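You operate a simulated robot arm through the tools that you are given. There is no shell and no other tool. Be economical: measure what you need, move in short steps, check, and stop when the job is done.

The job below is to be done with a simulated two-armed robot. You get a single attempt, and the scene is never put back.

## Task
Open the first cabinet door from the left, take the yellow tape and leave it on the cabinet shelf, then shut the door. Shut the second cabinet door from the left. Close the first cabinet drawer from the left. Put the drip tray on the plywood bench top away on the top of the pump shelf. Put the latch gap gauge on the orange soak pad. The order is free. Set down upright: latch gap gauge.

It is judged by the outcome, as a careful person would: the job done as asked, and still so three seconds after it is handed in. It fails if anything else is knocked over, pushed out of place, dropped, spilled or broken.

## Robot
Two 7-joint arms with fingered hands on one trunk, on a base that drives. Base frame: it is fixed to the floor where the robot stands at the start and does not move with it; the origin is under the middle of the robot, x ahead of it, y to its left, z up. Units: mm, degrees, N and s.
The left shoulder is at the start at [158, 187, 936], the right one opposite. With the tool pointing down near the work surface each hand reaches from about 100 to 820 mm from the robot's upright axis, wherever it stands, measured 20 degrees to its own side. Places, roughly: cabinet shelf [800, 200, 400]; drip tray (17x18x14 cm) [-1300, 1300, 900]; first cabinet door [600, 100, 400]; first cabinet drawer [600, 0, 800]; latch gap gauge [-3750, 1250, 750]; orange soak pad (10x10x3 cm) [-6400, -600, 400]; second cabinet door [1000, -100, 400]; top of the pump shelf (78x20 cm) [-1400, -3200, 1160]; yellow tape (5x5x12 cm) [700, 100, 1000]. Payload 3.6 kg a hand.
Tool frame (each hand has its own): the origin (TCP) lies between the finger pads and is the grasp point; the fingertips stand 26 mm ahead of it; z points along the fingers, y is the line along which they close. Largest opening 88 mm; the body of the gripper starts 30 mm behind the TCP. The gripper is a hand of 3 fingers: y runs from the thumb to the fingers, the wrist lies at [-17, -98, -164] in the tool frame.
Orientation is told as [roll, pitch, yaw] about the base's x, y, z axes, in that order, counted from this pose: with the fingers straight down and the wrist toward the robot, the tool's x, y and z point along [0, 1, 0], [1, 0, 0] and [0, 0, -1] of the base frame.

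## Interface
- The arms move only by the tool servo_tool. It takes "left_motion", "right_motion" or both (then of equal length, played together; a hand with none holds still); each is a list of rows, each a list of 6 numbers: the shift along the tool's x, y, z in mm, then the turn, a rotation vector about the tool's x, y, z in degrees. In form: [[x, y, z, rx, ry, rz], ...]. A call has 1 to 8 rows; each row shifts and turns the commanded pose from where the row before left it, along the tool's axes as they then stand. Each row takes 0.2 s and may step no farther than 50 mm and 8.6 degrees from the row before; otherwise, the whole call is refused. Where a pose cannot be reached the arm comes as near as it can. A force on the tool above 40 N (or 10 N above the force at the start of the call, whichever is more), or a blocked arm, ends the call early, and 0.2 s more pass. In this call time passes only in rows, and 0.2 s behind the last. It gives the time, the measured TCP pose, the force on the tool (base axes), the opening and the grip force at its end, in the units of the frame above (readings bear some noise), with the torque about the TCP (base axes, N m) and any sound that the robot's microphone picked up.
- Cameras (640 x 400 px; columns grow to the right, rows downward): "scene" is now at [291.4, 12.4, 850.5]; the picture's right is [0.12, -0.99, -0.00], its down [-0.14, -0.02, -0.99] and it looks along [0.98, 0.12, -0.14] (base axes); focal length 214 px, centre (320, 200). "left" rides on the left gripper at [-56, -80, -102] in its tool frame; the picture's right is [-0.73, -0.32, 0.60], its down [0.62, -0.67, 0.41] and it looks along [0.27, 0.68, 0.69] (tool axes); focal length 247 px, centre (320, 200). "right" rides on the right gripper at [56, -80, -102] in its tool frame; the picture's right is [-0.73, 0.32, -0.60], its down [-0.62, -0.66, 0.41] and it looks along [-0.27, 0.68, 0.69] (tool axes); focal length 247 px, centre (320, 200). There is no depth. A picture from a camera that has moved, and an enlarged one, comes with that camera's place and axes in the base frame and with its lens.
- camera(camera): a new picture of that camera. No time passes.
- lift_body(by): slides the trunk up (or, below 0, down) by that many mm; the arms and the scene camera ride with it, the base frame stays. It gives what a move gives, with no picture.
- steer(legs): drives the robot by 1 to 6 legs, each [ahead, left, turn to the left] in mm, mm and degrees, along the robot's own axes; the way and the turn of a leg run together, so that a leg with both is an arc; at most 1500 mm and 180 degrees a leg. The arms and the cameras ride along, it lands a little off, and it stops where it bumps. It gives what a move gives.
- set_fingers(fingers, thumb_bend, thumb_turn, hand): sets how far each is bent, from 0 (flat) to 100 (curled in); at 30 the hand is open as for a grip, at 70 the pads meet at the TCP. One left out holds its place. A second passes; each finger stops where it meets its share of the squeeze, and holds until it gets a number again. It is the only way to open and close the hand. It gives what a move gives, with no picture; readings hold the bend of each and the force on the fingers (four entries, about 0 where the hand has none), thumb and palm. thumb_turn goes from beside the hand (0) to across from the fingers (100), as for a grip.
- turn_head(pan, tilt): turns the head with the scene camera to pan (to the left, within 60 degrees either way) and tilt (down, from -29 to 69), counted from straight ahead of the robot. It gives what a move gives.
- close_up(camera, box): a new picture of the part [left, top, right, bottom] of that camera's present view, enlarged. No time passes.
- close_job(): hands the job in; it is judged then, once.

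Go step by step. Nothing tells you exact positions but the pictures and the camera data: compare them with the known pose of the tool, close in by small moves and look again before you grip or let go. The budget is 165 turns and 118 pictures, counting those below and the enlarged ones. Unless the task says otherwise, let go and move clear before handing in.

The tools are called after "Request:" by a JSON object that holds its "op" and its "data". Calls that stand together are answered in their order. servo_tool: Moves the arms, as the interface text tells. Its arguments: {"type":"object","properties":{"left_motion":{"type":"array"},"right_motion":{"type":"array"}},"required":[]} The other tools are called the same way: lift_body (by) slides the trunk up or down; set_fingers (fingers, thumb_bend, thumb_turn, hand) moves the fingers one by one; steer (legs) drives the base; turn_head (pan, tilt) turns the head that bears the scene camera; camera (camera) takes a picture; close_up (camera, box) takes an enlarged picture of a part of a camera's view; close_job () hands the job in.

At the start:

```text
clock: 0.0
left_tool_pos: [480.5, 126.1, 1172.2]
left_tcp_rot: [0.0, 0.0, 0.0]
left_contact_force: [0.4, -0.7, -0.6]
left_wrist_torque: [0.03, 0.03, 0.04]
left_finger_gap: 87.7
left_grasp_force: 0.1
left_shape: jaw
left_bend: [30.0, 30.0, 98.0]
left_finger forces: [0.0, 0.0, 0.1, 0.0, 0.1, 0.1]
right_tool_pos: [469.2, -229.6, 1214.7]
right_tcp_rot: [0.0, 0.1, 0.0]
right_contact_force: [-0.5, -0.3, 0.7]
right_wrist_torque: [-0.02, -0.01, 0.01]
right_finger_gap: 87.7
right_grasp_force: 0.0
right_shape: jaw
right_bend: [30.0, 30.0, 98.0]
right_finger forces: [0.0, 0.0, 0.0, 0.0, 0.0, 0.0]
trunk travel left (down, up): [-85.0, 672.0]
robot x, y, heading: [-0.5, 2.8, -0.0]
head pan, tilt: [6.7, 8.3]
```

scene: 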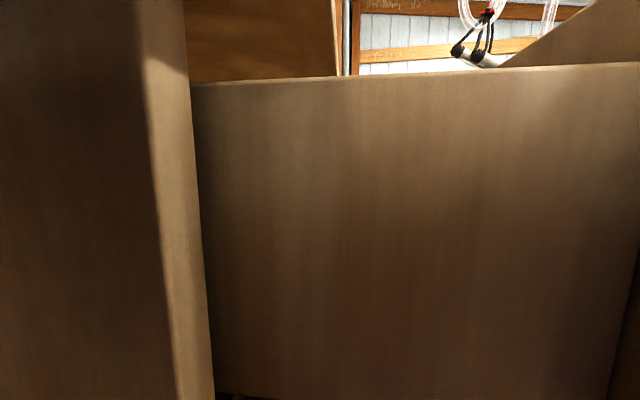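
right: 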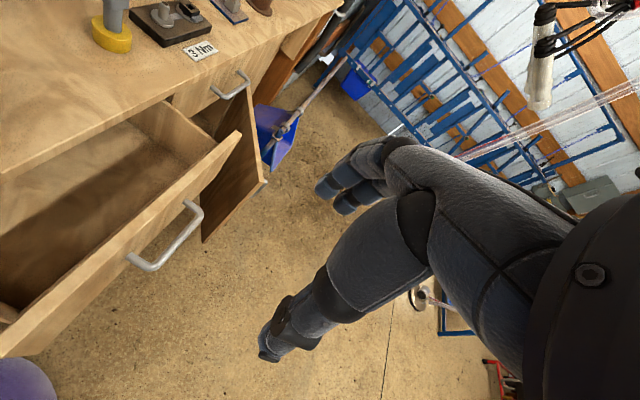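
left: 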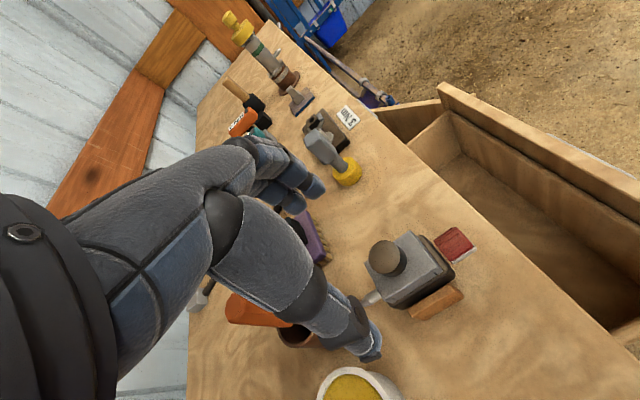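

I see an opened drawer front right in front of the scene camera and the bench top above it. I'll back the robot off and raise the trunk to look over the cabinet.

Request:
{"op": "steer", "data": {"legs": [[-500, 0, 0]]}}

Request:
{"op": "lift_body", "data": {"by": 350}}

Request:
{"op": "turn_head", "data": {"pan": 0, "tilt": 30}}

Request:
{"op": "camera", "data": {"camera": "scene"}}

```text
clock: 2.9
left_tool_pos: [-14.7, 126.6, 1173.3]
left_tcp_rot: [0.0, 0.0, 0.1]
left_contact_force: [0.5, -0.6, -0.4]
left_wrist_torque: [0.03, 0.03, 0.03]
left_finger_gap: 87.7
left_grasp_force: 0.1
left_shape: jaw
left_bend: [30.0, 30.0, 98.0]
left_finger forces: [0.0, 0.1, 0.1, 0.0, 0.0, 0.0]
right_tool_pos: [-27.1, -230.7, 1214.9]
right_tcp_rot: [0.0, 0.0, 0.1]
right_contact_force: [0.1, 0.1, -0.6]
right_wrist_torque: [0.01, 0.0, -0.01]
right_finger_gap: 87.7
right_grasp_force: 0.1
right_shape: jaw
right_bend: [30.0, 30.0, 98.0]
right_finger forces: [0.0, 0.1, 0.0, 0.0, 0.0, 0.0]
trunk travel left (down, up): [-85.0, 672.0]
robot x, y, heading: [-493.3, -4.6, -0.0]
head pan, tilt: [6.7, 8.3]
```

```text
clock: 6.3
left_tool_pos: [-13.3, 126.5, 1521.6]
left_tcp_rot: [0.1, 0.2, 0.1]
left_contact_force: [-0.2, 0.6, 0.8]
left_wrist_torque: [0.0, -0.01, -0.02]
left_finger_gap: 87.4
left_grasp_force: 0.0
left_shape: jaw
left_bend: [30.0, 30.0, 98.0]
left_finger forces: [0.0, 0.0, 0.1, 0.0, 0.1, 0.0]
right_tool_pos: [-25.4, -229.8, 1562.7]
right_tcp_rot: [-0.1, 0.2, 0.2]
right_contact_force: [-0.8, -0.4, 0.3]
right_wrist_torque: [0.01, -0.03, -0.01]
right_finger_gap: 87.6
right_grasp_force: 0.1
right_shape: jaw
right_bend: [30.0, 30.0, 98.0]
right_finger forces: [0.0, 0.0, 0.1, 0.0, 0.0, 0.0]
trunk travel left (down, up): [-435.0, 322.0]
robot x, y, heading: [-493.9, -0.7, 0.3]
head pan, tilt: [6.7, 8.3]
```

```text
clock: 7.2
left_tool_pos: [-15.0, 126.7, 1522.6]
left_tcp_rot: [0.0, 0.0, 0.1]
left_contact_force: [0.3, 0.1, -0.4]
left_wrist_torque: [0.02, -0.01, 0.01]
left_finger_gap: 87.6
left_grasp_force: 0.0
left_shape: jaw
left_bend: [30.0, 30.0, 98.0]
left_finger forces: [0.0, 0.0, 0.0, 0.0, 0.0, 0.0]
right_tool_pos: [-25.8, -230.8, 1564.1]
right_tcp_rot: [-0.1, 0.1, 0.1]
right_contact_force: [-0.3, 0.7, 0.0]
right_wrist_torque: [0.02, -0.05, -0.05]
right_finger_gap: 87.5
right_grasp_force: 0.0
right_shape: jaw
right_bend: [30.0, 30.0, 98.0]
right_finger forces: [0.0, 0.1, 0.1, 0.0, 0.0, 0.0]
trunk travel left (down, up): [-435.0, 322.0]
robot x, y, heading: [-496.1, 5.0, 0.1]
head pan, tilt: [0.0, 30.0]
```

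```text
114 pictures are left
camera scene: at [-264.3, 1.6, 1195.4], right [0.0, -1.0, 0.0], down [-0.5, 0.0, -0.87], along [0.87, 0.0, -0.5], focal length 214 px, centre (320, 200)
```

scene: 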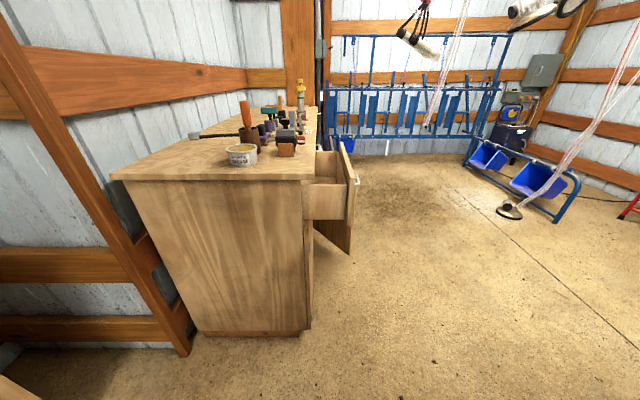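

The cabinet faces -y (front near y=70, left end near x=370), with drawer 1 and door 2 open. I'll drive round to stand in front of it.

Request:
{"op": "steer", "data": {"legs": [[0, -950, 0], [1250, 0, 0], [0, 0, 90]]}}

Request:
{"op": "camera", "data": {"camera": "scene"}}

```text
clock: 10.7
left_tool_pos: [80.3, -530.3, 1499.8]
left_tcp_rot: [5.6, 0.7, 10.2]
left_contact_force: [3.1, -0.7, -2.8]
left_wrist_torque: [0.08, 0.18, 0.04]
left_finger_gap: 87.9
left_grasp_force: 0.0
left_shape: jaw
left_bend: [30.0, 30.0, 97.0]
left_finger forces: [0.0, 0.0, 0.1, 0.1, 0.0, 0.0]
right_tool_pos: [136.3, -882.0, 1518.9]
right_tcp_rot: [4.4, 1.1, 9.9]
right_contact_force: [3.6, -2.1, -1.4]
right_wrist_torque: [0.14, 0.19, 0.11]
right_finger_gap: 88.0
right_grasp_force: 0.0
right_shape: jaw
right_bend: [30.0, 30.0, 98.0]
right_finger forces: [0.1, 0.1, 0.0, 0.0, 0.0, 0.1]
trunk travel left (down, up): [-435.0, 322.0]
robot x, y, heading: [-413.6, -617.1, 9.8]
head pan, tilt: [0.0, 30.0]
stopped in leg 1: the robot was blocked; the commanded pose is now the measured one
```

```text
113 pictures are left
camera scene: at [-163.1, -576.0, 1190.1], right [0.17, -0.99, -0.01], down [-0.51, -0.08, -0.86], along [0.84, 0.15, -0.52], focal length 214 px, centre (320, 200)
```

scene: 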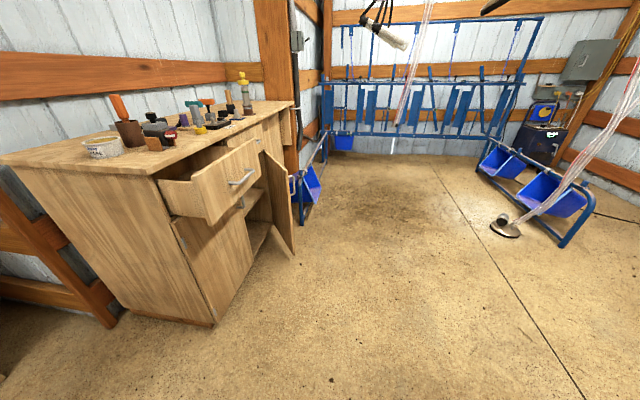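

The robot bumped something on its right. I'll look to the right before moving.

Request:
{"op": "turn_head", "data": {"pan": -60, "tilt": 40}}

Request:
{"op": "camera", "data": {"camera": "scene"}}

Request:
{"op": "camera", "data": {"camera": "right"}}

```text
clock: 11.9
left_tool_pos: [63.9, -499.0, 1505.7]
left_tcp_rot: [4.1, 0.3, 10.1]
left_contact_force: [0.5, 1.8, -0.2]
left_wrist_torque: [0.01, 0.0, -0.02]
left_finger_gap: 88.2
left_grasp_force: 0.0
left_shape: jaw
left_bend: [30.0, 30.0, 97.0]
left_finger forces: [0.0, 0.1, 0.1, 0.1, 0.0, 0.0]
right_tool_pos: [115.6, -849.2, 1531.5]
right_tcp_rot: [2.7, 0.6, 10.2]
right_contact_force: [-0.2, 0.0, -0.3]
right_wrist_torque: [0.02, 0.02, 0.03]
right_finger_gap: 87.9
right_grasp_force: 0.0
right_shape: jaw
right_bend: [30.0, 30.0, 98.0]
right_finger forces: [0.0, 0.0, 0.0, 0.0, 0.0, 0.0]
trunk travel left (down, up): [-435.0, 322.0]
robot x, y, heading: [-420.1, -616.0, 9.7]
head pan, tilt: [-60.0, 40.0]
```

```text
112 pictures are left
camera scene: at [-211.1, -646.7, 1177.2], right [-0.77, -0.64, 0.02], down [-0.42, 0.49, -0.76], along [0.48, -0.59, -0.65], focal length 214 px, centre (320, 200)
```

scene: 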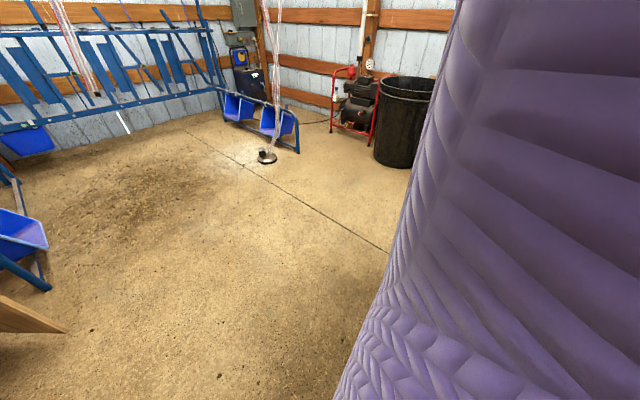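

```text
111 pictures are left
camera right: at [29.1, -811.9, 1636.3], right [0.46, -0.69, 0.56], down [-0.55, -0.71, -0.43], along [0.7, -0.11, -0.71], focal length 247 px, centre (320, 200)
```

right: 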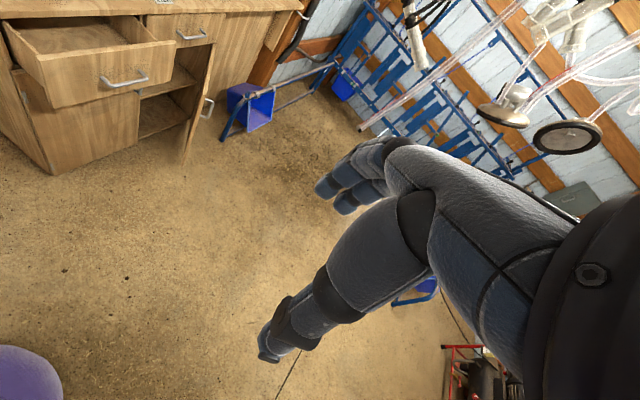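

A large purple surface (perhaps the robot's own sleeve) hides what blocked it. I'll back away to the left and turn so I can see that area.

Request:
{"op": "steer", "data": {"legs": [[0, 250, 0], [0, 0, -60]]}}

Request:
{"op": "turn_head", "data": {"pan": -30, "tilt": 25}}

Request:
{"op": "camera", "data": {"camera": "scene"}}

```text
clock: 15.0
left_tool_pos: [20.4, -431.9, 1510.3]
left_tcp_rot: [4.0, -0.4, -10.5]
left_contact_force: [0.3, -0.1, 0.1]
left_wrist_torque: [-0.02, -0.02, 0.03]
left_finger_gap: 87.9
left_grasp_force: 0.0
left_shape: jaw
left_bend: [30.0, 30.0, 97.0]
left_finger forces: [0.1, 0.1, 0.0, 0.1, 0.0, 0.0]
right_tool_pos: [-43.9, -763.9, 1526.7]
right_tcp_rot: [1.7, 1.4, -9.3]
right_contact_force: [0.3, 0.2, 0.8]
right_wrist_torque: [0.03, 0.0, 0.0]
right_finger_gap: 88.0
right_grasp_force: 0.0
right_shape: jaw
right_bend: [30.0, 30.0, 98.0]
right_finger forces: [0.1, 0.0, 0.1, 0.1, 0.1, 0.1]
trunk travel left (down, up): [-435.0, 322.0]
robot x, y, heading: [-459.0, -369.7, -10.7]
head pan, tilt: [-60.0, 40.0]
stopped in leg 2: the robot was blocked; the commanded pose is now the measured one
```

```text
clock: 16.0
left_tool_pos: [22.3, -431.2, 1509.4]
left_tcp_rot: [3.9, -0.2, -10.7]
left_contact_force: [0.1, 0.3, 0.2]
left_wrist_torque: [0.01, -0.04, -0.03]
left_finger_gap: 88.2
left_grasp_force: 0.1
left_shape: jaw
left_bend: [30.0, 30.0, 97.0]
left_finger forces: [0.0, 0.0, 0.0, 0.1, 0.1, 0.1]
right_tool_pos: [-42.7, -766.1, 1528.2]
right_tcp_rot: [1.8, 1.3, -9.5]
right_contact_force: [-0.1, -0.2, 0.1]
right_wrist_torque: [0.01, -0.01, -0.02]
right_finger_gap: 88.1
right_grasp_force: 0.1
right_shape: jaw
right_bend: [30.0, 30.0, 98.0]
right_finger forces: [0.0, 0.0, 0.0, 0.1, 0.0, 0.0]
trunk travel left (down, up): [-435.0, 322.0]
robot x, y, heading: [-461.3, -370.4, -11.2]
head pan, tilt: [-30.0, 25.0]
```

```text
110 pictures are left
camera scene: at [-241.5, -452.0, 1201.2], right [-0.66, -0.75, 0.01], down [-0.33, 0.27, -0.9], along [0.68, -0.6, -0.43], focal length 214 px, centre (320, 200)
```

scene: 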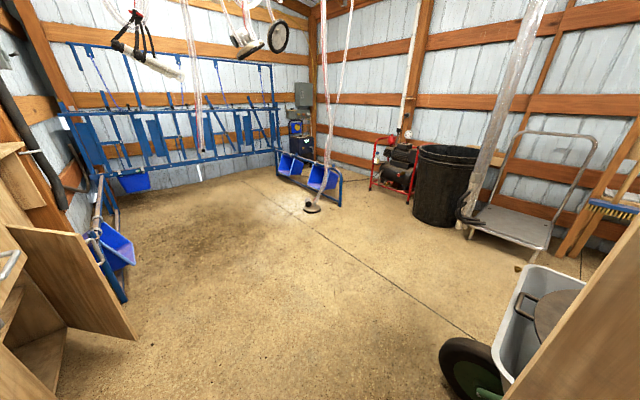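

A wheelbarrow and a close wooden panel are on the right. I'll look further round with small head moves.

Request:
{"op": "turn_head", "data": {"pan": -60, "tilt": 20}}

Request:
{"op": "camera", "data": {"camera": "scene"}}

Request:
{"op": "turn_head", "data": {"pan": 60, "tilt": 30}}

Request:
{"op": "camera", "data": {"camera": "scene"}}

```text
clock: 16.9
left_tool_pos: [22.8, -430.6, 1510.2]
left_tcp_rot: [3.9, -0.2, -10.8]
left_contact_force: [-0.7, -0.8, -0.6]
left_wrist_torque: [-0.03, 0.01, 0.01]
left_finger_gap: 88.1
left_grasp_force: 0.1
left_shape: jaw
left_bend: [30.0, 30.0, 97.0]
left_finger forces: [0.1, 0.0, 0.0, 0.0, 0.1, 0.0]
right_tool_pos: [-42.9, -766.0, 1527.6]
right_tcp_rot: [1.7, 1.3, -9.5]
right_contact_force: [0.3, -0.9, -0.4]
right_wrist_torque: [-0.01, 0.0, 0.03]
right_finger_gap: 87.8
right_grasp_force: 0.1
right_shape: jaw
right_bend: [30.0, 30.0, 98.0]
right_finger forces: [0.0, 0.1, 0.0, 0.0, 0.0, 0.1]
trunk travel left (down, up): [-435.0, 322.0]
robot x, y, heading: [-457.1, -374.3, -11.1]
head pan, tilt: [-60.0, 20.0]
```

```text
109 pictures are left
camera scene: at [-280.5, -479.5, 1210.0], right [-0.95, -0.33, 0.01], down [-0.12, 0.32, -0.94], along [0.3, -0.89, -0.34], focal length 214 px, centre (320, 200)
```

scene: 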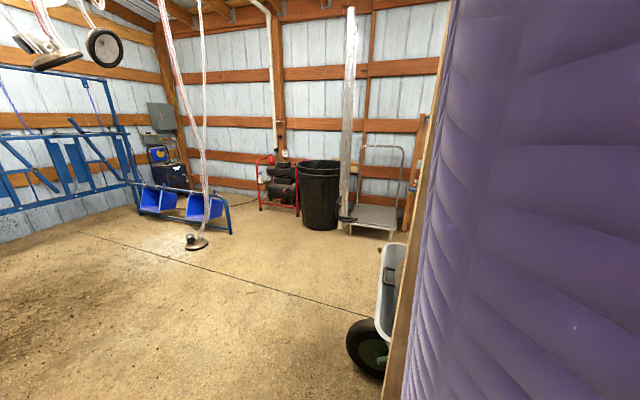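

```text
clock: 18.9
left_tool_pos: [23.2, -431.0, 1510.0]
left_tcp_rot: [3.9, -0.2, -10.6]
left_contact_force: [-1.1, 0.4, 0.4]
left_wrist_torque: [0.03, 0.0, 0.01]
left_finger_gap: 87.9
left_grasp_force: 0.0
left_shape: jaw
left_bend: [30.0, 30.0, 97.0]
left_finger forces: [0.0, 0.0, 0.1, 0.0, 0.0, 0.0]
right_tool_pos: [-43.0, -766.1, 1528.4]
right_tcp_rot: [1.7, 1.2, -9.4]
right_contact_force: [0.5, -0.2, 0.4]
right_wrist_torque: [-0.01, 0.01, 0.0]
right_finger_gap: 88.0
right_grasp_force: 0.0
right_shape: jaw
right_bend: [30.0, 30.0, 98.0]
right_finger forces: [0.0, 0.1, 0.0, 0.0, 0.1, 0.1]
trunk travel left (down, up): [-435.0, 322.0]
robot x, y, heading: [-460.8, -371.2, -11.0]
head pan, tilt: [60.0, 30.0]
```

```text
108 pictures are left
camera scene: at [-251.8, -323.4, 1193.0], right [0.75, -0.66, -0.01], down [-0.34, -0.38, -0.86], along [0.56, 0.65, -0.51], focal length 214 px, centre (320, 200)
```

scene: 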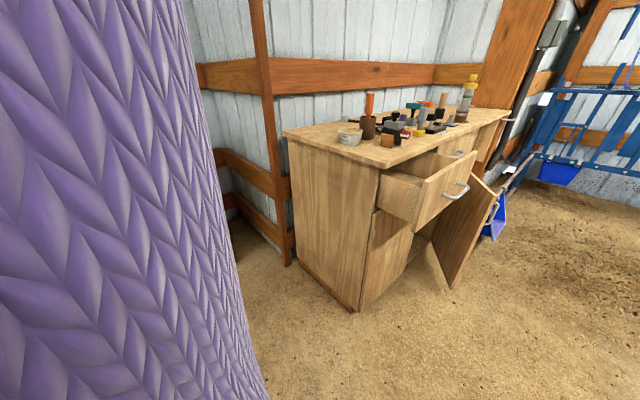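

The purple parts are the robot's own sleeves, and a wooden panel stands about at (-350, -1030) to its right. I'll go ahead first, then diagonally into the open floor in front of the cabinet and turn to face it.

Request:
{"op": "steer", "data": {"legs": [[0, 0, 11], [400, 0, 0], [750, -570, 0], [0, 0, 90]]}}

Request:
{"op": "turn_head", "data": {"pan": 0, "tilt": 30}}

Request:
{"op": "camera", "data": {"camera": "scene"}}

```text
clock: 30.6
left_tool_pos: [671.7, -483.5, 1514.5]
left_tcp_rot: [4.3, -0.8, 90.0]
left_contact_force: [-0.3, 0.2, -0.8]
left_wrist_torque: [0.03, -0.04, -0.06]
left_finger_gap: 88.0
left_grasp_force: 0.1
left_shape: jaw
left_bend: [30.0, 30.0, 97.0]
left_finger forces: [0.1, 0.0, 0.0, 0.1, 0.0, 0.0]
right_tool_pos: [1013.3, -489.3, 1532.2]
right_tcp_rot: [2.2, 0.6, 90.9]
right_contact_force: [0.6, 1.0, -0.1]
right_wrist_torque: [0.02, -0.02, -0.02]
right_finger_gap: 88.2
right_grasp_force: 0.0
right_shape: jaw
right_bend: [30.0, 30.0, 98.0]
right_finger forces: [0.0, 0.1, 0.0, 0.1, 0.1, 0.0]
trunk travel left (down, up): [-435.0, 322.0]
robot x, y, heading: [691.9, -960.0, 89.5]
head pan, tilt: [60.0, 30.0]
```

```text
clock: 31.9
left_tool_pos: [670.6, -484.5, 1515.2]
left_tcp_rot: [4.3, -0.7, 89.9]
left_contact_force: [-0.4, -0.5, -1.3]
left_wrist_torque: [0.01, -0.01, -0.04]
left_finger_gap: 87.9
left_grasp_force: 0.1
left_shape: jaw
left_bend: [30.0, 30.0, 97.0]
left_finger forces: [0.0, 0.0, 0.0, 0.0, 0.0, 0.0]
right_tool_pos: [1013.4, -489.2, 1531.0]
right_tcp_rot: [2.2, 0.6, 91.0]
right_contact_force: [0.1, -0.7, 0.7]
right_wrist_torque: [-0.01, 0.01, 0.0]
right_finger_gap: 87.9
right_grasp_force: 0.0
right_shape: jaw
right_bend: [30.0, 30.0, 98.0]
right_finger forces: [0.0, 0.1, 0.0, 0.1, 0.0, 0.0]
trunk travel left (down, up): [-435.0, 322.0]
robot x, y, heading: [691.9, -959.0, 89.7]
head pan, tilt: [0.0, 30.0]
```

```text
107 pictures are left
camera scene: at [692.1, -724.0, 1195.3], right [1.0, -0.01, 0.0], down [0.0, -0.5, -0.87], along [0.01, 0.87, -0.5], focal length 214 px, centre (320, 200)
```

scene: 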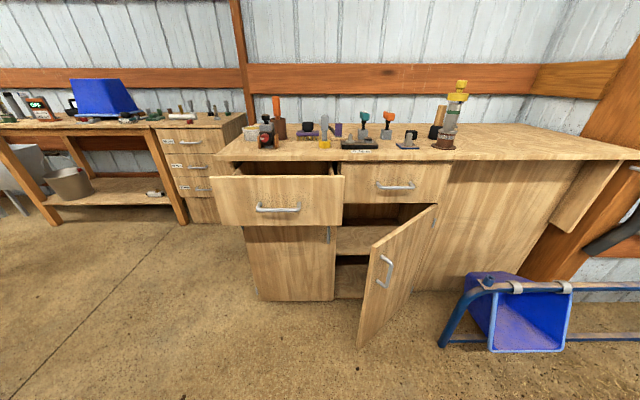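

I have a good view: drawer 1 is open, door 1 closed with a handle at its right edge, and door 2 is open and hinged on its right. I'll zoom in on the items and handles.

Request:
{"op": "close_up", "data": {"camera": "scene", "box": [220, 70, 480, 232]}}

Request:
{"op": "close_up", "data": {"camera": "scene", "box": [200, 160, 460, 350]}}

```text
2.46 times, centred on (350, 151) of scene
camera zoom: at [692.1, -724.0, 1195.3], right [1.0, -0.01, 0.0], down [0.0, -0.5, -0.87], along [0.01, 0.87, -0.5], focal length 528 px, centre (246, 321)
```

zoom: 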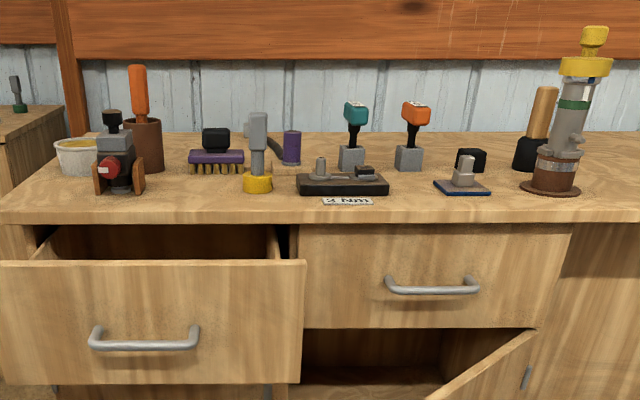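

```text
2.11 times, centred on (330, 255) of scene
camera zoom: at [692.1, -724.0, 1195.3], right [1.0, -0.01, 0.0], down [0.0, -0.5, -0.87], along [0.01, 0.87, -0.5], focal length 452 px, centre (299, 84)
```

zoom: 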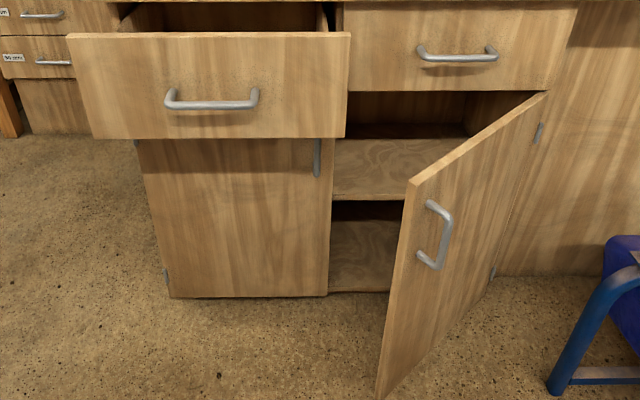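

The yellow-based grey object at about (720, 200) matches the tape's size, the drawer front is at about y=-60, and door 2's free edge is near (867, -195). I'll lower the trunk, move closer, and bring both hands down to push the drawer and door 2 shut.

Request:
{"op": "lift_body", "data": {"by": -380}}

Request:
{"op": "steer", "data": {"legs": [[200, 0, 0]]}}

Request:
{"op": "servo_tool", "data": {"left_motion": [[0, 0, 50, 0, 0, 0], [0, 0, 50, 0, 0, 0], [0, 0, 50, 0, 0, 0], [0, 0, 50, 0, 0, 0], [0, 0, 50, 0, 0, 0], [0, 0, 50, 0, 0, 0], [0, 0, 35, 0, 0, 0]], "right_motion": [[0, 0, 50, 0, 0, 0], [10, 0, 50, 0, 0, 0], [10, 0, 50, 0, 0, 0], [10, 0, 50, 0, 0, 0], [10, 0, 50, 0, 0, 0], [10, 0, 50, 0, 0, 0], [10, 0, 50, 0, 0, 0]]}}

Request:
{"op": "camera", "data": {"camera": "scene"}}

```text
clock: 35.5
left_tool_pos: [670.8, -485.2, 1136.1]
left_tcp_rot: [4.3, -0.8, 89.9]
left_contact_force: [0.0, -0.1, 0.8]
left_wrist_torque: [0.03, 0.01, -0.03]
left_finger_gap: 87.9
left_grasp_force: 0.1
left_shape: jaw
left_bend: [30.0, 30.0, 97.0]
left_finger forces: [0.0, 0.1, 0.0, 0.0, 0.1, 0.1]
right_tool_pos: [1014.0, -490.1, 1151.9]
right_tcp_rot: [2.2, 0.5, 90.9]
right_contact_force: [0.8, -0.1, 0.2]
right_wrist_torque: [0.0, -0.01, -0.01]
right_finger_gap: 87.8
right_grasp_force: 0.1
right_shape: jaw
right_bend: [30.0, 30.0, 98.0]
right_finger forces: [0.0, 0.0, 0.1, 0.0, 0.0, 0.0]
trunk travel left (down, up): [-55.0, 702.0]
robot x, y, heading: [694.9, -954.3, 89.7]
head pan, tilt: [0.0, 30.0]
```

```text
clock: 37.1
left_tool_pos: [672.3, -283.7, 1134.7]
left_tcp_rot: [4.3, -0.6, 90.0]
left_contact_force: [-0.6, -0.3, 0.2]
left_wrist_torque: [-0.04, 0.01, -0.03]
left_finger_gap: 88.2
left_grasp_force: 0.0
left_shape: jaw
left_bend: [30.0, 30.0, 97.0]
left_finger forces: [0.1, 0.0, 0.0, 0.0, 0.0, 0.0]
right_tool_pos: [1015.0, -287.8, 1151.3]
right_tcp_rot: [2.3, 0.5, 91.0]
right_contact_force: [-0.8, 0.1, 0.0]
right_wrist_torque: [-0.02, -0.02, -0.01]
right_finger_gap: 88.1
right_grasp_force: 0.2
right_shape: jaw
right_bend: [30.0, 30.0, 98.0]
right_finger forces: [0.0, 0.0, 0.0, 0.0, 0.0, 0.0]
trunk travel left (down, up): [-55.0, 702.0]
robot x, y, heading: [692.4, -756.5, 89.9]
head pan, tilt: [0.0, 30.0]
```

```text
refused: row 2 steps farther than a row can; nothing moved
```

```text
104 pictures are left
camera scene: at [694.1, -456.3, 782.8], right [1.0, -0.01, 0.0], down [0.0, -0.5, -0.87], along [0.01, 0.87, -0.5], focal length 214 px, centre (320, 200)
```

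scene: 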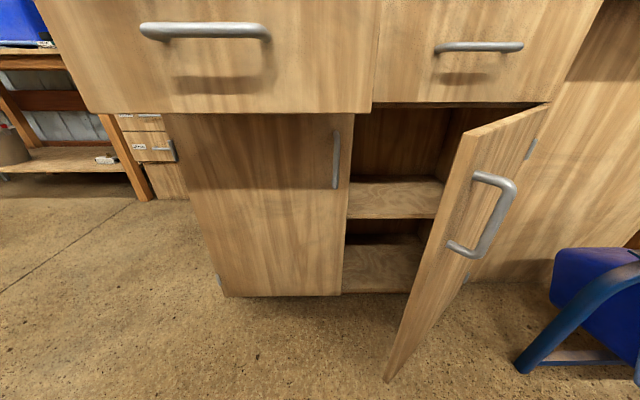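

Triangulated: drawer front at y≈-140, door 2's free corner at (868, -194, 722). I'll lower both hands in front of them.

Request:
{"op": "servo_tool", "data": {"left_motion": [[0, 0, 48, 0, 0, 0], [0, 0, 48, 0, 0, 0], [0, 0, 48, 0, 0, 0], [0, 0, 48, 0, 0, 0], [0, 0, 48, 0, 0, 0], [0, 0, 48, 0, 0, 0], [0, 0, 48, 0, 0, 0]], "right_motion": [[4, 0, 48, 0, 0, 0], [4, 0, 48, 0, 0, 0], [4, 0, 48, 0, 0, 0], [4, 0, 48, 0, 0, 0], [4, 0, 48, 0, 0, 0], [4, 0, 48, 0, 0, 0], [4, 0, 48, 0, 0, 0]]}}

Request:
{"op": "servo_tool", "data": {"right_motion": [[0, 0, 48, 0, 0, 0], [0, 0, 48, 0, 0, 0], [0, 0, 48, 0, 0, 0]]}}

Request:
{"op": "camera", "data": {"camera": "scene"}}

```text
clock: 38.7
left_tool_pos: [649.7, -278.6, 797.1]
left_tcp_rot: [4.1, -0.8, 89.9]
left_contact_force: [0.1, -1.3, -0.6]
left_wrist_torque: [-0.01, 0.01, -0.01]
left_finger_gap: 88.0
left_grasp_force: 0.1
left_shape: jaw
left_bend: [30.0, 30.0, 97.0]
left_finger forces: [0.1, 0.0, 0.1, 0.1, 0.0, 0.1]
right_tool_pos: [976.5, -268.9, 827.0]
right_tcp_rot: [2.3, 0.8, 91.0]
right_contact_force: [-0.2, -0.4, 0.1]
right_wrist_torque: [0.01, 0.01, -0.02]
right_finger_gap: 87.9
right_grasp_force: 0.2
right_shape: jaw
right_bend: [30.0, 30.0, 98.0]
right_finger forces: [0.0, 0.0, 0.0, 0.1, 0.0, 0.0]
right hand out of reach, approached as far as the arm can: row 6, 7
trunk travel left (down, up): [-55.0, 702.0]
robot x, y, heading: [694.6, -755.4, 89.7]
head pan, tilt: [0.0, 30.0]
```

```text
clock: 39.5
left_tool_pos: [649.0, -278.0, 797.9]
left_tcp_rot: [4.3, -0.8, 90.0]
left_contact_force: [0.1, 0.2, -0.1]
left_wrist_torque: [0.0, 0.01, 0.04]
left_finger_gap: 88.0
left_grasp_force: 0.2
left_shape: jaw
left_bend: [30.0, 30.0, 97.0]
left_finger forces: [0.0, 0.0, 0.1, 0.0, 0.0, 0.0]
right_tool_pos: [980.4, -253.1, 686.2]
right_tcp_rot: [2.2, 0.7, 91.0]
right_contact_force: [-0.5, 0.0, 1.0]
right_wrist_torque: [0.04, 0.0, -0.01]
right_finger_gap: 88.0
right_grasp_force: 0.1
right_shape: jaw
right_bend: [30.0, 30.0, 98.0]
right_finger forces: [0.1, 0.0, 0.1, 0.0, 0.0, 0.0]
right hand out of reach, approached as far as the arm can: row 1, 2
trunk travel left (down, up): [-55.0, 702.0]
robot x, y, heading: [690.8, -756.2, 89.8]
head pan, tilt: [0.0, 30.0]
```

```text
103 pictures are left
camera scene: at [694.1, -456.7, 782.9], right [1.0, -0.01, 0.0], down [0.0, -0.5, -0.87], along [0.01, 0.87, -0.5], focal length 214 px, centre (320, 200)
```

scene: 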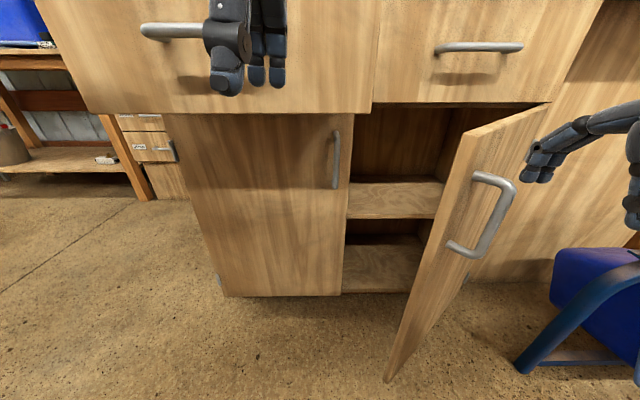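

Both hands are placed. Now I'll push both straight toward the cabinet.

Request:
{"op": "servo_tool", "data": {"left_motion": [[0, 25, 0, 0, 0, 0], [0, 25, 0, 0, 0, 0], [0, 25, 0, 0, 0, 0], [0, 25, 0, 0, 0, 0], [0, 25, 0, 0, 0, 0], [0, 25, 0, 0, 0, 0], [0, 25, 0, 0, 0, 0], [0, 25, 0, 0, 0, 0]], "right_motion": [[0, 25, 0, 0, 0, 0], [0, 25, 0, 0, 0, 0], [0, 25, 0, 0, 0, 0], [0, 25, 0, 0, 0, 0], [0, 25, 0, 0, 0, 0], [0, 25, 0, 0, 0, 0], [0, 25, 0, 0, 0, 0], [0, 25, 0, 0, 0, 0]]}}

Request:
{"op": "camera", "data": {"camera": "scene"}}

```text
clock: 41.3
left_tool_pos: [650.1, -78.1, 802.2]
left_tcp_rot: [4.4, -0.6, 89.9]
left_contact_force: [1.3, 0.9, -0.9]
left_wrist_torque: [-0.1, -0.01, -0.11]
left_finger_gap: 87.9
left_grasp_force: 0.0
left_shape: jaw
left_bend: [30.0, 30.0, 97.0]
left_finger forces: [0.1, 2.2, 0.0, 0.0, 0.0, 0.0]
right_tool_pos: [974.9, -52.1, 682.2]
right_tcp_rot: [2.2, 0.6, 91.0]
right_contact_force: [0.1, 0.6, 0.9]
right_wrist_torque: [0.0, -0.03, 0.02]
right_finger_gap: 88.2
right_grasp_force: 0.0
right_shape: jaw
right_bend: [30.0, 30.0, 98.0]
right_finger forces: [0.0, 0.0, 0.0, 0.1, 0.0, 0.0]
trunk travel left (down, up): [-55.0, 702.0]
robot x, y, heading: [696.3, -758.1, 89.5]
head pan, tilt: [0.0, 30.0]
```

```text
102 pictures are left
camera scene: at [694.2, -456.5, 782.8], right [1.0, -0.01, 0.0], down [0.0, -0.5, -0.87], along [0.01, 0.87, -0.5], focal length 214 px, centre (320, 200)
```

scene: 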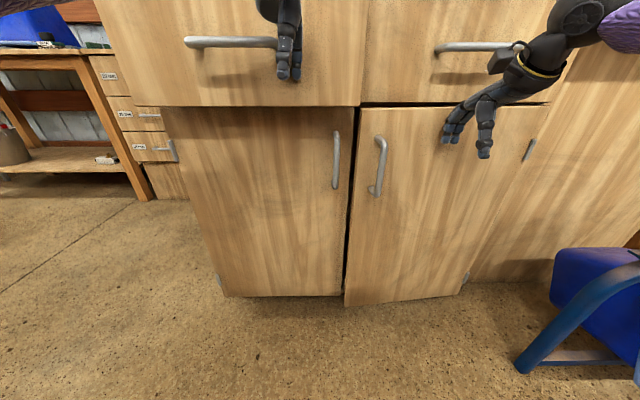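

Both are closing well. I'll push further.

Request:
{"op": "servo_tool", "data": {"left_motion": [[0, 20, 0, 0, 0, 0], [0, 20, 0, 0, 0, 0], [0, 20, 0, 0, 0, 0], [0, 20, 0, 0, 0, 0], [0, 15, 0, 0, 0, 0]], "right_motion": [[0, 15, 0, 0, 0, 0], [0, 15, 0, 0, 0, 0], [0, 15, 0, 0, 0, 0], [0, 15, 0, 0, 0, 0], [0, 10, 0, 0, 0, 0]]}}

Request:
{"op": "camera", "data": {"camera": "scene"}}

```text
clock: 42.2
left_tool_pos: [650.7, -17.8, 807.6]
left_tcp_rot: [4.2, -0.9, 89.7]
left_contact_force: [0.2, -0.1, 0.8]
left_wrist_torque: [-0.02, 0.0, 0.0]
left_finger_gap: 88.0
left_grasp_force: 0.1
left_shape: jaw
left_bend: [30.0, 30.0, 97.0]
left_finger forces: [0.0, 0.4, 0.0, 0.1, 0.1, 0.1]
right_tool_pos: [974.9, -12.4, 684.6]
right_tcp_rot: [2.2, 1.3, 91.1]
right_contact_force: [0.4, -34.1, 9.4]
right_wrist_torque: [1.14, -0.08, -0.26]
right_finger_gap: 87.7
right_grasp_force: 0.1
right_shape: jaw
right_bend: [37.0, 30.0, 98.0]
right_finger forces: [4.5, 30.3, 0.0, 0.0, 0.1, 0.0]
trunk travel left (down, up): [-55.0, 702.0]
robot x, y, heading: [691.6, -755.6, 89.5]
head pan, tilt: [0.0, 30.0]
stopped in row 4 (right hand): the force on the tool passed its limit at 48 N (the readings are from after the stop); the commanded pose is now the measured one
```

```text
101 pictures are left
camera scene: at [694.5, -460.0, 784.5], right [1.0, -0.01, 0.0], down [0.0, -0.5, -0.87], along [0.01, 0.87, -0.5], focal length 214 px, centre (320, 200)
```

scene: 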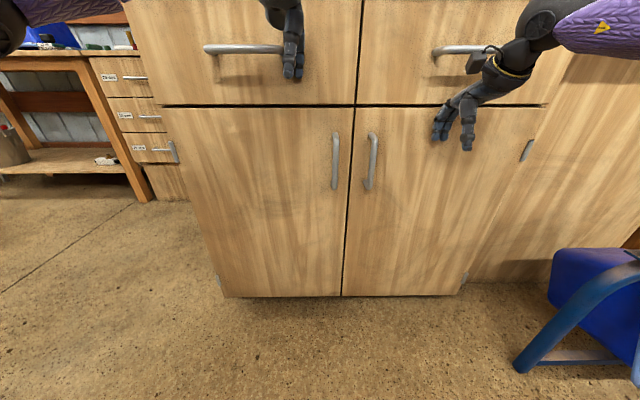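

Door 2 looks shut. The drawer may still have a little left, so I push the left hand on and back the right hand off.

Request:
{"op": "servo_tool", "data": {"left_motion": [[0, 12, 0, 0, 0, 0], [0, 12, 0, 0, 0, 0], [0, 12, 0, 0, 0, 0], [0, 12, 0, 0, 0, 0], [0, 12, 0, 0, 0, 0]], "right_motion": [[0, -30, 0, 0, 0, 0], [0, -30, 0, 0, 0, 0], [0, -30, 0, 0, 0, 0], [0, -30, 0, 0, 0, 0], [0, -30, 0, 0, 0, 0]]}}

Request:
{"op": "servo_tool", "data": {"left_motion": [[0, -30, 0, 0, 0, 0], [0, -30, 0, 0, 0, 0], [0, -30, 0, 0, 0, 0], [0, -30, 0, 0, 0, 0], [0, -30, 0, 0, 0, 0], [0, -30, 0, 0, 0, 0]]}}

Request:
{"op": "camera", "data": {"camera": "scene"}}

```text
clock: 42.6
left_tool_pos: [651.3, -13.5, 807.4]
left_tcp_rot: [4.4, -0.2, 89.5]
left_contact_force: [-4.1, -29.2, 5.0]
left_wrist_torque: [0.81, -0.06, 0.36]
left_finger_gap: 87.8
left_grasp_force: 0.0
left_shape: jaw
left_bend: [36.0, 30.0, 97.0]
left_finger forces: [4.0, 24.2, 0.0, 0.0, 0.0, 0.0]
right_tool_pos: [975.1, -31.8, 684.1]
right_tcp_rot: [2.1, 1.0, 91.0]
right_contact_force: [-0.3, -0.9, 0.3]
right_wrist_torque: [0.02, -0.06, 0.03]
right_finger_gap: 87.5
right_grasp_force: 0.1
right_shape: jaw
right_bend: [30.0, 30.0, 98.0]
right_finger forces: [0.1, 0.0, 0.0, 0.1, 0.1, 0.0]
trunk travel left (down, up): [-55.0, 702.0]
robot x, y, heading: [693.8, -758.0, 89.8]
head pan, tilt: [0.0, 30.0]
stopped in row 1 (left hand): the force on the tool passed its limit at 42 N (the readings are from after the stop); the commanded pose is now the measured one
```

```text
clock: 44.0
left_tool_pos: [648.8, -191.0, 803.6]
left_tcp_rot: [4.4, -0.2, 89.6]
left_contact_force: [0.2, -0.2, -0.3]
left_wrist_torque: [0.0, 0.06, 0.03]
left_finger_gap: 88.0
left_grasp_force: 0.1
left_shape: jaw
left_bend: [30.0, 30.0, 97.0]
left_finger forces: [0.0, 0.1, 0.0, 0.0, 0.0, 0.0]
right_tool_pos: [976.1, -29.2, 681.8]
right_tcp_rot: [2.1, 1.1, 90.9]
right_contact_force: [0.6, 0.4, 0.3]
right_wrist_torque: [0.0, 0.0, 0.03]
right_finger_gap: 87.7
right_grasp_force: 0.1
right_shape: jaw
right_bend: [30.0, 30.0, 98.0]
right_finger forces: [0.0, 0.1, 0.1, 0.1, 0.0, 0.0]
trunk travel left (down, up): [-55.0, 702.0]
robot x, y, heading: [694.8, -756.0, 89.6]
head pan, tilt: [0.0, 30.0]
```

```text
100 pictures are left
camera scene: at [694.3, -457.4, 783.0], right [1.0, -0.01, 0.0], down [0.0, -0.5, -0.87], along [0.01, 0.87, -0.5], focal length 214 px, centre (320, 200)
```

scene: 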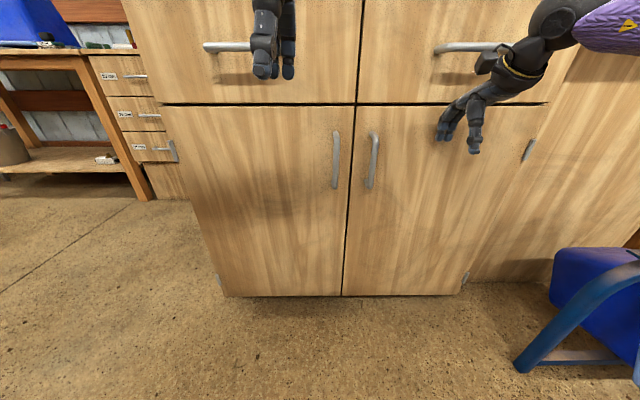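

Drawer 1 and door 2 are closed. Door 1's handle is a vertical bar at about (728, -6, 556–683); I'll turn the left hand to point at the cabinet with its closing line horizontal, and back off the right hand.

Request:
{"op": "servo_tool", "data": {"left_motion": [[0, 0, 0, -4.9487, 4.9487, 4.9487], [0, 0, 0, -4.9487, 4.9487, 4.9487], [0, 0, 0, -4.9487, 4.9487, 4.9487], [0, 0, 0, -4.9487, 4.9487, 4.9487], [0, 0, 0, -4.9487, 4.9487, 4.9487], [0, 0, 0, -4.9487, 4.9487, 4.9487], [0, 0, 0, -4.9487, 4.9487, 4.9487]], "right_motion": [[0, -30, 0, 0, 0, 0], [0, -30, 0, 0, 0, 0], [0, -30, 0, 0, 0, 0], [0, -30, 0, 0, 0, 0], [0, -30, 0, 0, 0, 0], [0, -30, 0, 0, 0, 0], [0, -30, 0, 0, 0, 0]]}}

Request:
{"op": "servo_tool", "data": {"left_motion": [[0, 0, 0, -4.9487, 4.9487, 4.9487], [0, 0, 0, -4.9487, 4.9487, 4.9487], [0, 0, 0, -4.9487, 4.9487, 4.9487], [0, 0, 0, -4.9487, 4.9487, 4.9487], [0, 0, 0, -4.9487, 4.9487, 4.9487], [0, 0, 0, -4.9487, 4.9487, 4.9487], [0, 0, 0, -4.9487, 4.9487, 4.9487]]}}

Request:
{"op": "camera", "data": {"camera": "scene"}}

```text
clock: 45.6
left_tool_pos: [650.5, -188.6, 802.3]
left_tcp_rot: [48.6, -16.6, 43.4]
left_contact_force: [0.0, -0.4, 0.1]
left_wrist_torque: [0.01, 0.01, -0.02]
left_finger_gap: 87.7
left_grasp_force: 0.0
left_shape: jaw
left_bend: [30.0, 30.0, 97.0]
left_finger forces: [0.0, 0.0, 0.0, 0.0, 0.1, 0.1]
right_tool_pos: [979.2, -240.3, 685.7]
right_tcp_rot: [2.2, 1.1, 91.0]
right_contact_force: [0.3, -0.7, -0.1]
right_wrist_torque: [0.0, 0.03, -0.01]
right_finger_gap: 88.0
right_grasp_force: 0.0
right_shape: jaw
right_bend: [30.0, 30.0, 98.0]
right_finger forces: [0.0, 0.0, 0.0, 0.0, 0.0, 0.0]
trunk travel left (down, up): [-55.0, 702.0]
robot x, y, heading: [690.7, -752.4, 89.6]
head pan, tilt: [0.0, 30.0]
```

```text
clock: 47.2
left_tool_pos: [649.6, -190.5, 802.8]
left_tcp_rot: [90.5, 4.5, -0.5]
left_contact_force: [-0.9, -0.1, -0.2]
left_wrist_torque: [-0.01, -0.01, -0.02]
left_finger_gap: 87.8
left_grasp_force: 0.0
left_shape: jaw
left_bend: [30.0, 30.0, 97.0]
left_finger forces: [0.0, 0.0, 0.0, 0.0, 0.1, 0.0]
right_tool_pos: [978.9, -238.9, 684.5]
right_tcp_rot: [2.1, 1.0, 91.0]
right_contact_force: [-0.3, 0.8, 0.0]
right_wrist_torque: [0.02, 0.01, -0.01]
right_finger_gap: 87.9
right_grasp_force: 0.1
right_shape: jaw
right_bend: [30.0, 30.0, 98.0]
right_finger forces: [0.1, 0.0, 0.0, 0.0, 0.0, 0.0]
trunk travel left (down, up): [-55.0, 702.0]
robot x, y, heading: [689.7, -756.1, 89.4]
head pan, tilt: [0.0, 30.0]
```

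```text
99 pictures are left
camera scene: at [694.3, -457.3, 783.0], right [1.0, -0.01, 0.0], down [0.0, -0.5, -0.87], along [0.01, 0.87, -0.5], focal length 214 px, centre (320, 200)
```

scene: 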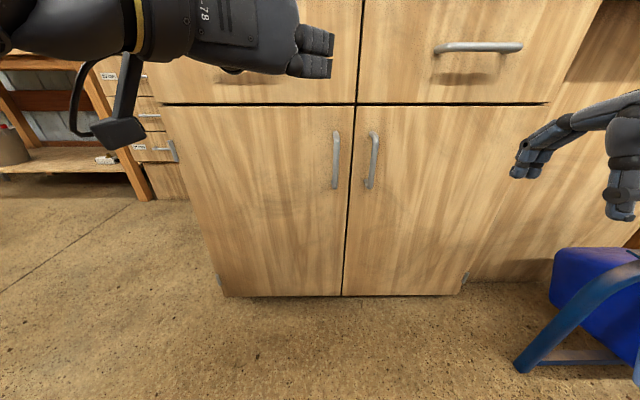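

The left hand now points at the cabinet. I'll bring it in front of door 1's handle and look with the left wrist camera.

Request:
{"op": "servo_tool", "data": {"left_motion": [[-44, 18, 0, 0, 0, 0], [-44, 18, 0, 0, 0, 0], [-44, 18, 0, 0, 0, 0], [-44, 18, 0, 0, 0, 0], [0, 0, 40, 0, 0, 0]]}}

Request:
{"op": "camera", "data": {"camera": "left"}}

Request:
{"op": "camera", "data": {"camera": "scene"}}

```text
clock: 48.4
left_tool_pos: [708.4, -148.3, 622.2]
left_tcp_rot: [90.3, 4.5, -0.6]
left_contact_force: [0.4, -0.6, 0.9]
left_wrist_torque: [-0.01, -0.03, -0.01]
left_finger_gap: 87.9
left_grasp_force: 0.0
left_shape: jaw
left_bend: [30.0, 30.0, 97.0]
left_finger forces: [0.0, 0.0, 0.1, 0.0, 0.1, 0.0]
right_tool_pos: [979.1, -239.7, 686.1]
right_tcp_rot: [2.0, 0.9, 91.1]
right_contact_force: [-0.2, 0.3, -0.2]
right_wrist_torque: [0.01, -0.01, 0.0]
right_finger_gap: 88.0
right_grasp_force: 0.1
right_shape: jaw
right_bend: [30.0, 30.0, 98.0]
right_finger forces: [0.1, 0.0, 0.0, 0.0, 0.0, 0.0]
trunk travel left (down, up): [-55.0, 702.0]
robot x, y, heading: [691.5, -756.0, 89.8]
head pan, tilt: [0.0, 30.0]
```

```text
98 pictures are left
camera left: at [623.9, -249.5, 571.2], right [-0.37, 0.61, -0.7], down [-0.61, 0.41, 0.67], along [0.7, 0.68, 0.22], focal length 247 px, centre (320, 200)
```

left: 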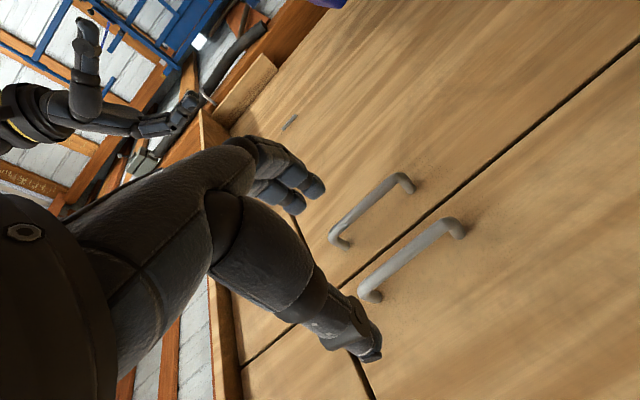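

```text
97 pictures are left
camera scene: at [694.2, -457.4, 783.0], right [1.0, -0.01, 0.0], down [0.0, -0.5, -0.87], along [0.01, 0.87, -0.5], focal length 214 px, centre (320, 200)
```

scene: 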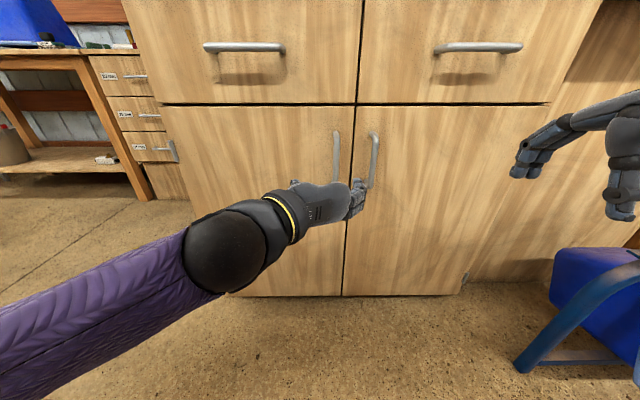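

The handle of door 1 is at about (729, 15, 548–670), with the door face near y=47. I'll centre and move in, stopping short to check.

Request:
{"op": "servo_tool", "data": {"left_motion": [[-6, 11, 0, 0, 0, 0], [-6, 10, 0, 0, 0, 0], [0, 0, 35, 0, 0, 0], [0, 0, 35, 0, 0, 0], [0, 0, 35, 0, 0, 0]]}}

Request:
{"op": "camera", "data": {"camera": "left"}}

Request:
{"op": "close_up", "data": {"camera": "scene", "box": [240, 90, 460, 230]}}

```text
clock: 49.6
left_tool_pos: [728.6, -42.2, 609.3]
left_tcp_rot: [90.3, 4.2, -0.4]
left_contact_force: [-0.2, -0.1, -0.1]
left_wrist_torque: [0.02, 0.0, 0.02]
left_finger_gap: 87.9
left_grasp_force: 0.0
left_shape: jaw
left_bend: [30.0, 30.0, 97.0]
left_finger forces: [0.0, 0.0, 0.0, 0.1, 0.0, 0.1]
right_tool_pos: [978.2, -240.7, 686.8]
right_tcp_rot: [2.1, 1.0, 91.0]
right_contact_force: [-0.7, 0.5, -0.9]
right_wrist_torque: [-0.02, 0.02, 0.0]
right_finger_gap: 87.9
right_grasp_force: 0.0
right_shape: jaw
right_bend: [30.0, 30.0, 98.0]
right_finger forces: [0.0, 0.1, 0.1, 0.1, 0.1, 0.1]
trunk travel left (down, up): [-55.0, 702.0]
robot x, y, heading: [696.5, -753.3, 89.6]
head pan, tilt: [0.0, 30.0]
```

```text
96 pictures are left
camera left: at [644.7, -143.8, 558.5], right [-0.37, 0.61, -0.71], down [-0.61, 0.41, 0.67], along [0.7, 0.68, 0.22], focal length 247 px, centre (320, 200)
```

left: 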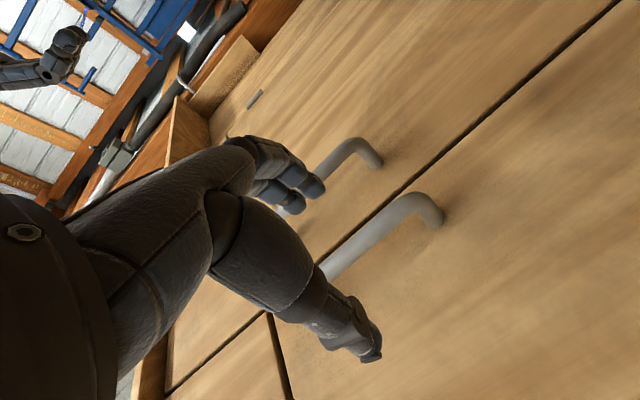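

```text
2.86 times, centred on (350, 160) of scene
camera zoom: at [694.3, -457.3, 783.0], right [1.0, -0.01, 0.0], down [0.0, -0.5, -0.87], along [0.01, 0.87, -0.5], focal length 613 px, centre (234, 314)
```

zoom: 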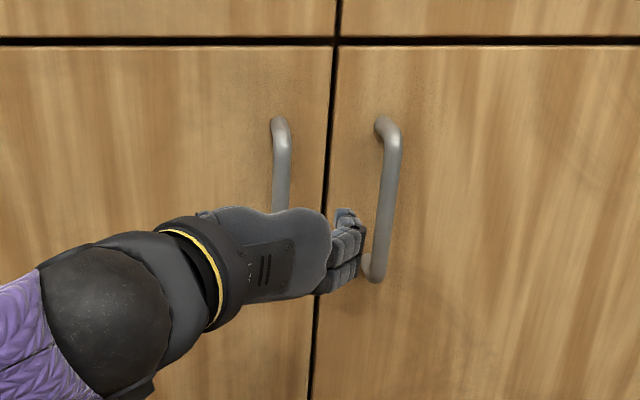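

The bar lies between thumb and fingers. I'll advance another 45 mm and close.

Request:
{"op": "servo_tool", "data": {"left_motion": [[0, -3, 25, 0, 0, 0], [0, 0, 23, 0, 0, 0]]}}

Request:
{"op": "set_fingers", "data": {"hand": "left", "fingers": 75, "thumb_bend": 75}}

Request:
{"op": "camera", "data": {"camera": "left"}}

```text
clock: 50.2
left_tool_pos: [725.3, 5.9, 610.7]
left_tcp_rot: [90.3, 4.4, -0.4]
left_contact_force: [0.0, 0.6, -0.2]
left_wrist_torque: [-0.01, 0.0, -0.02]
left_finger_gap: 88.0
left_grasp_force: 0.1
left_shape: jaw
left_bend: [30.0, 30.0, 97.0]
left_finger forces: [0.1, 0.1, 0.1, 0.0, 0.1, 0.1]
right_tool_pos: [979.9, -239.0, 685.7]
right_tcp_rot: [2.1, 1.2, 91.1]
right_contact_force: [-0.1, -0.2, 0.2]
right_wrist_torque: [-0.01, 0.0, -0.01]
right_finger_gap: 87.8
right_grasp_force: 0.0
right_shape: jaw
right_bend: [30.0, 30.0, 98.0]
right_finger forces: [0.1, 0.0, 0.0, 0.0, 0.0, 0.0]
trunk travel left (down, up): [-55.0, 702.0]
robot x, y, heading: [696.4, -758.6, 89.5]
head pan, tilt: [0.0, 30.0]
```

```text
clock: 51.2
left_tool_pos: [728.4, 4.4, 609.8]
left_tcp_rot: [90.3, 4.2, -0.5]
left_contact_force: [4.3, 1.7, 0.1]
left_wrist_torque: [-0.01, -0.01, 0.04]
left_finger_gap: 0.0
left_grasp_force: 2.8
left_shape: fingers
left_bend: [73.0, 73.0, 98.0]
left_finger forces: [3.4, 0.8, 0.0, 0.0, 0.0, 0.1]
right_tool_pos: [979.1, -239.3, 686.3]
right_tcp_rot: [2.2, 1.1, 91.0]
right_contact_force: [-0.9, -1.0, 0.8]
right_wrist_torque: [0.02, 0.01, -0.01]
right_finger_gap: 88.2
right_grasp_force: 0.0
right_shape: jaw
right_bend: [30.0, 30.0, 98.0]
right_finger forces: [0.0, 0.0, 0.0, 0.0, 0.0, 0.0]
trunk travel left (down, up): [-55.0, 702.0]
robot x, y, heading: [694.8, -758.4, 89.6]
head pan, tilt: [0.0, 30.0]
```

```text
94 pictures are left
camera left: at [643.2, -96.0, 559.4], right [-0.37, 0.61, -0.71], down [-0.61, 0.41, 0.67], along [0.7, 0.68, 0.22], focal length 247 px, centre (320, 200)
```

left: 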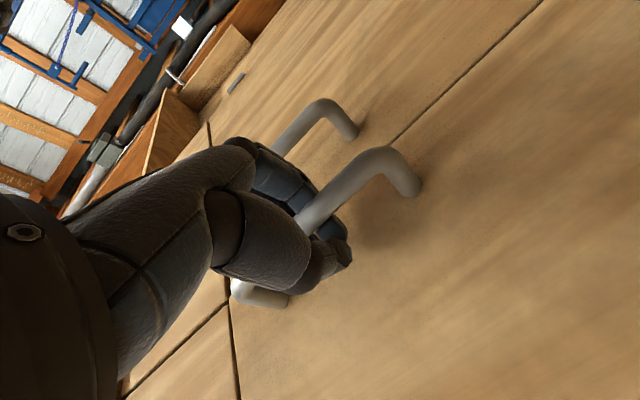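

The fingers are hooked round the bar. I'll swing the door open about its left hinge, turning the hand with it.

Request:
{"op": "servo_tool", "data": {"left_motion": [[0, -2, -12, -2, 0, 0], [0, -2.8, -25, -4, 0, 0], [0, -2.8, -25, -4, 0, 0], [0, -2.8, -25, -4, 0, 0], [0, -2.8, -25, -4, 0, 0], [0, -2.8, -25, -4, 0, 0]]}}

Request:
{"op": "camera", "data": {"camera": "scene"}}

```text
clock: 52.6
left_tool_pos: [687.6, -129.9, 611.9]
left_tcp_rot: [88.6, 4.0, -22.7]
left_contact_force: [-0.5, -1.1, 0.1]
left_wrist_torque: [0.01, -0.02, 0.03]
left_finger_gap: 0.1
left_grasp_force: 0.0
left_shape: fingers
left_bend: [73.0, 73.0, 98.0]
left_finger forces: [0.0, 0.0, 0.1, 0.1, 0.1, 0.1]
right_tool_pos: [979.3, -239.6, 686.7]
right_tcp_rot: [2.1, 1.1, 90.9]
right_contact_force: [-0.4, 0.6, -0.4]
right_wrist_torque: [0.0, 0.02, 0.01]
right_finger_gap: 87.7
right_grasp_force: 0.0
right_shape: jaw
right_bend: [30.0, 30.0, 98.0]
right_finger forces: [0.1, 0.1, 0.1, 0.0, 0.1, 0.0]
trunk travel left (down, up): [-55.0, 702.0]
robot x, y, heading: [691.4, -760.0, 89.7]
head pan, tilt: [0.0, 30.0]
```

```text
93 pictures are left
camera scene: at [694.2, -457.4, 783.1], right [1.0, -0.01, 0.0], down [0.0, -0.5, -0.87], along [0.01, 0.87, -0.5], focal length 214 px, centre (320, 200)
```

scene: 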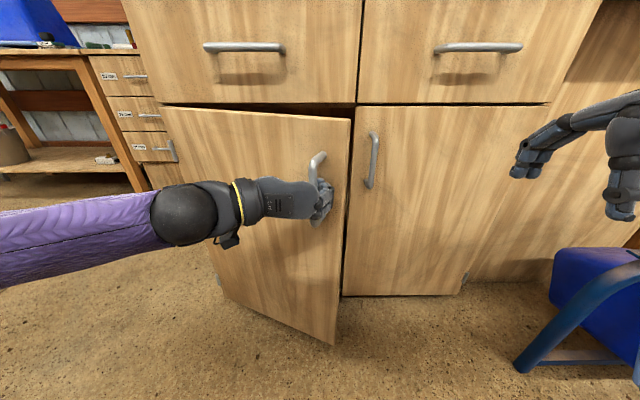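

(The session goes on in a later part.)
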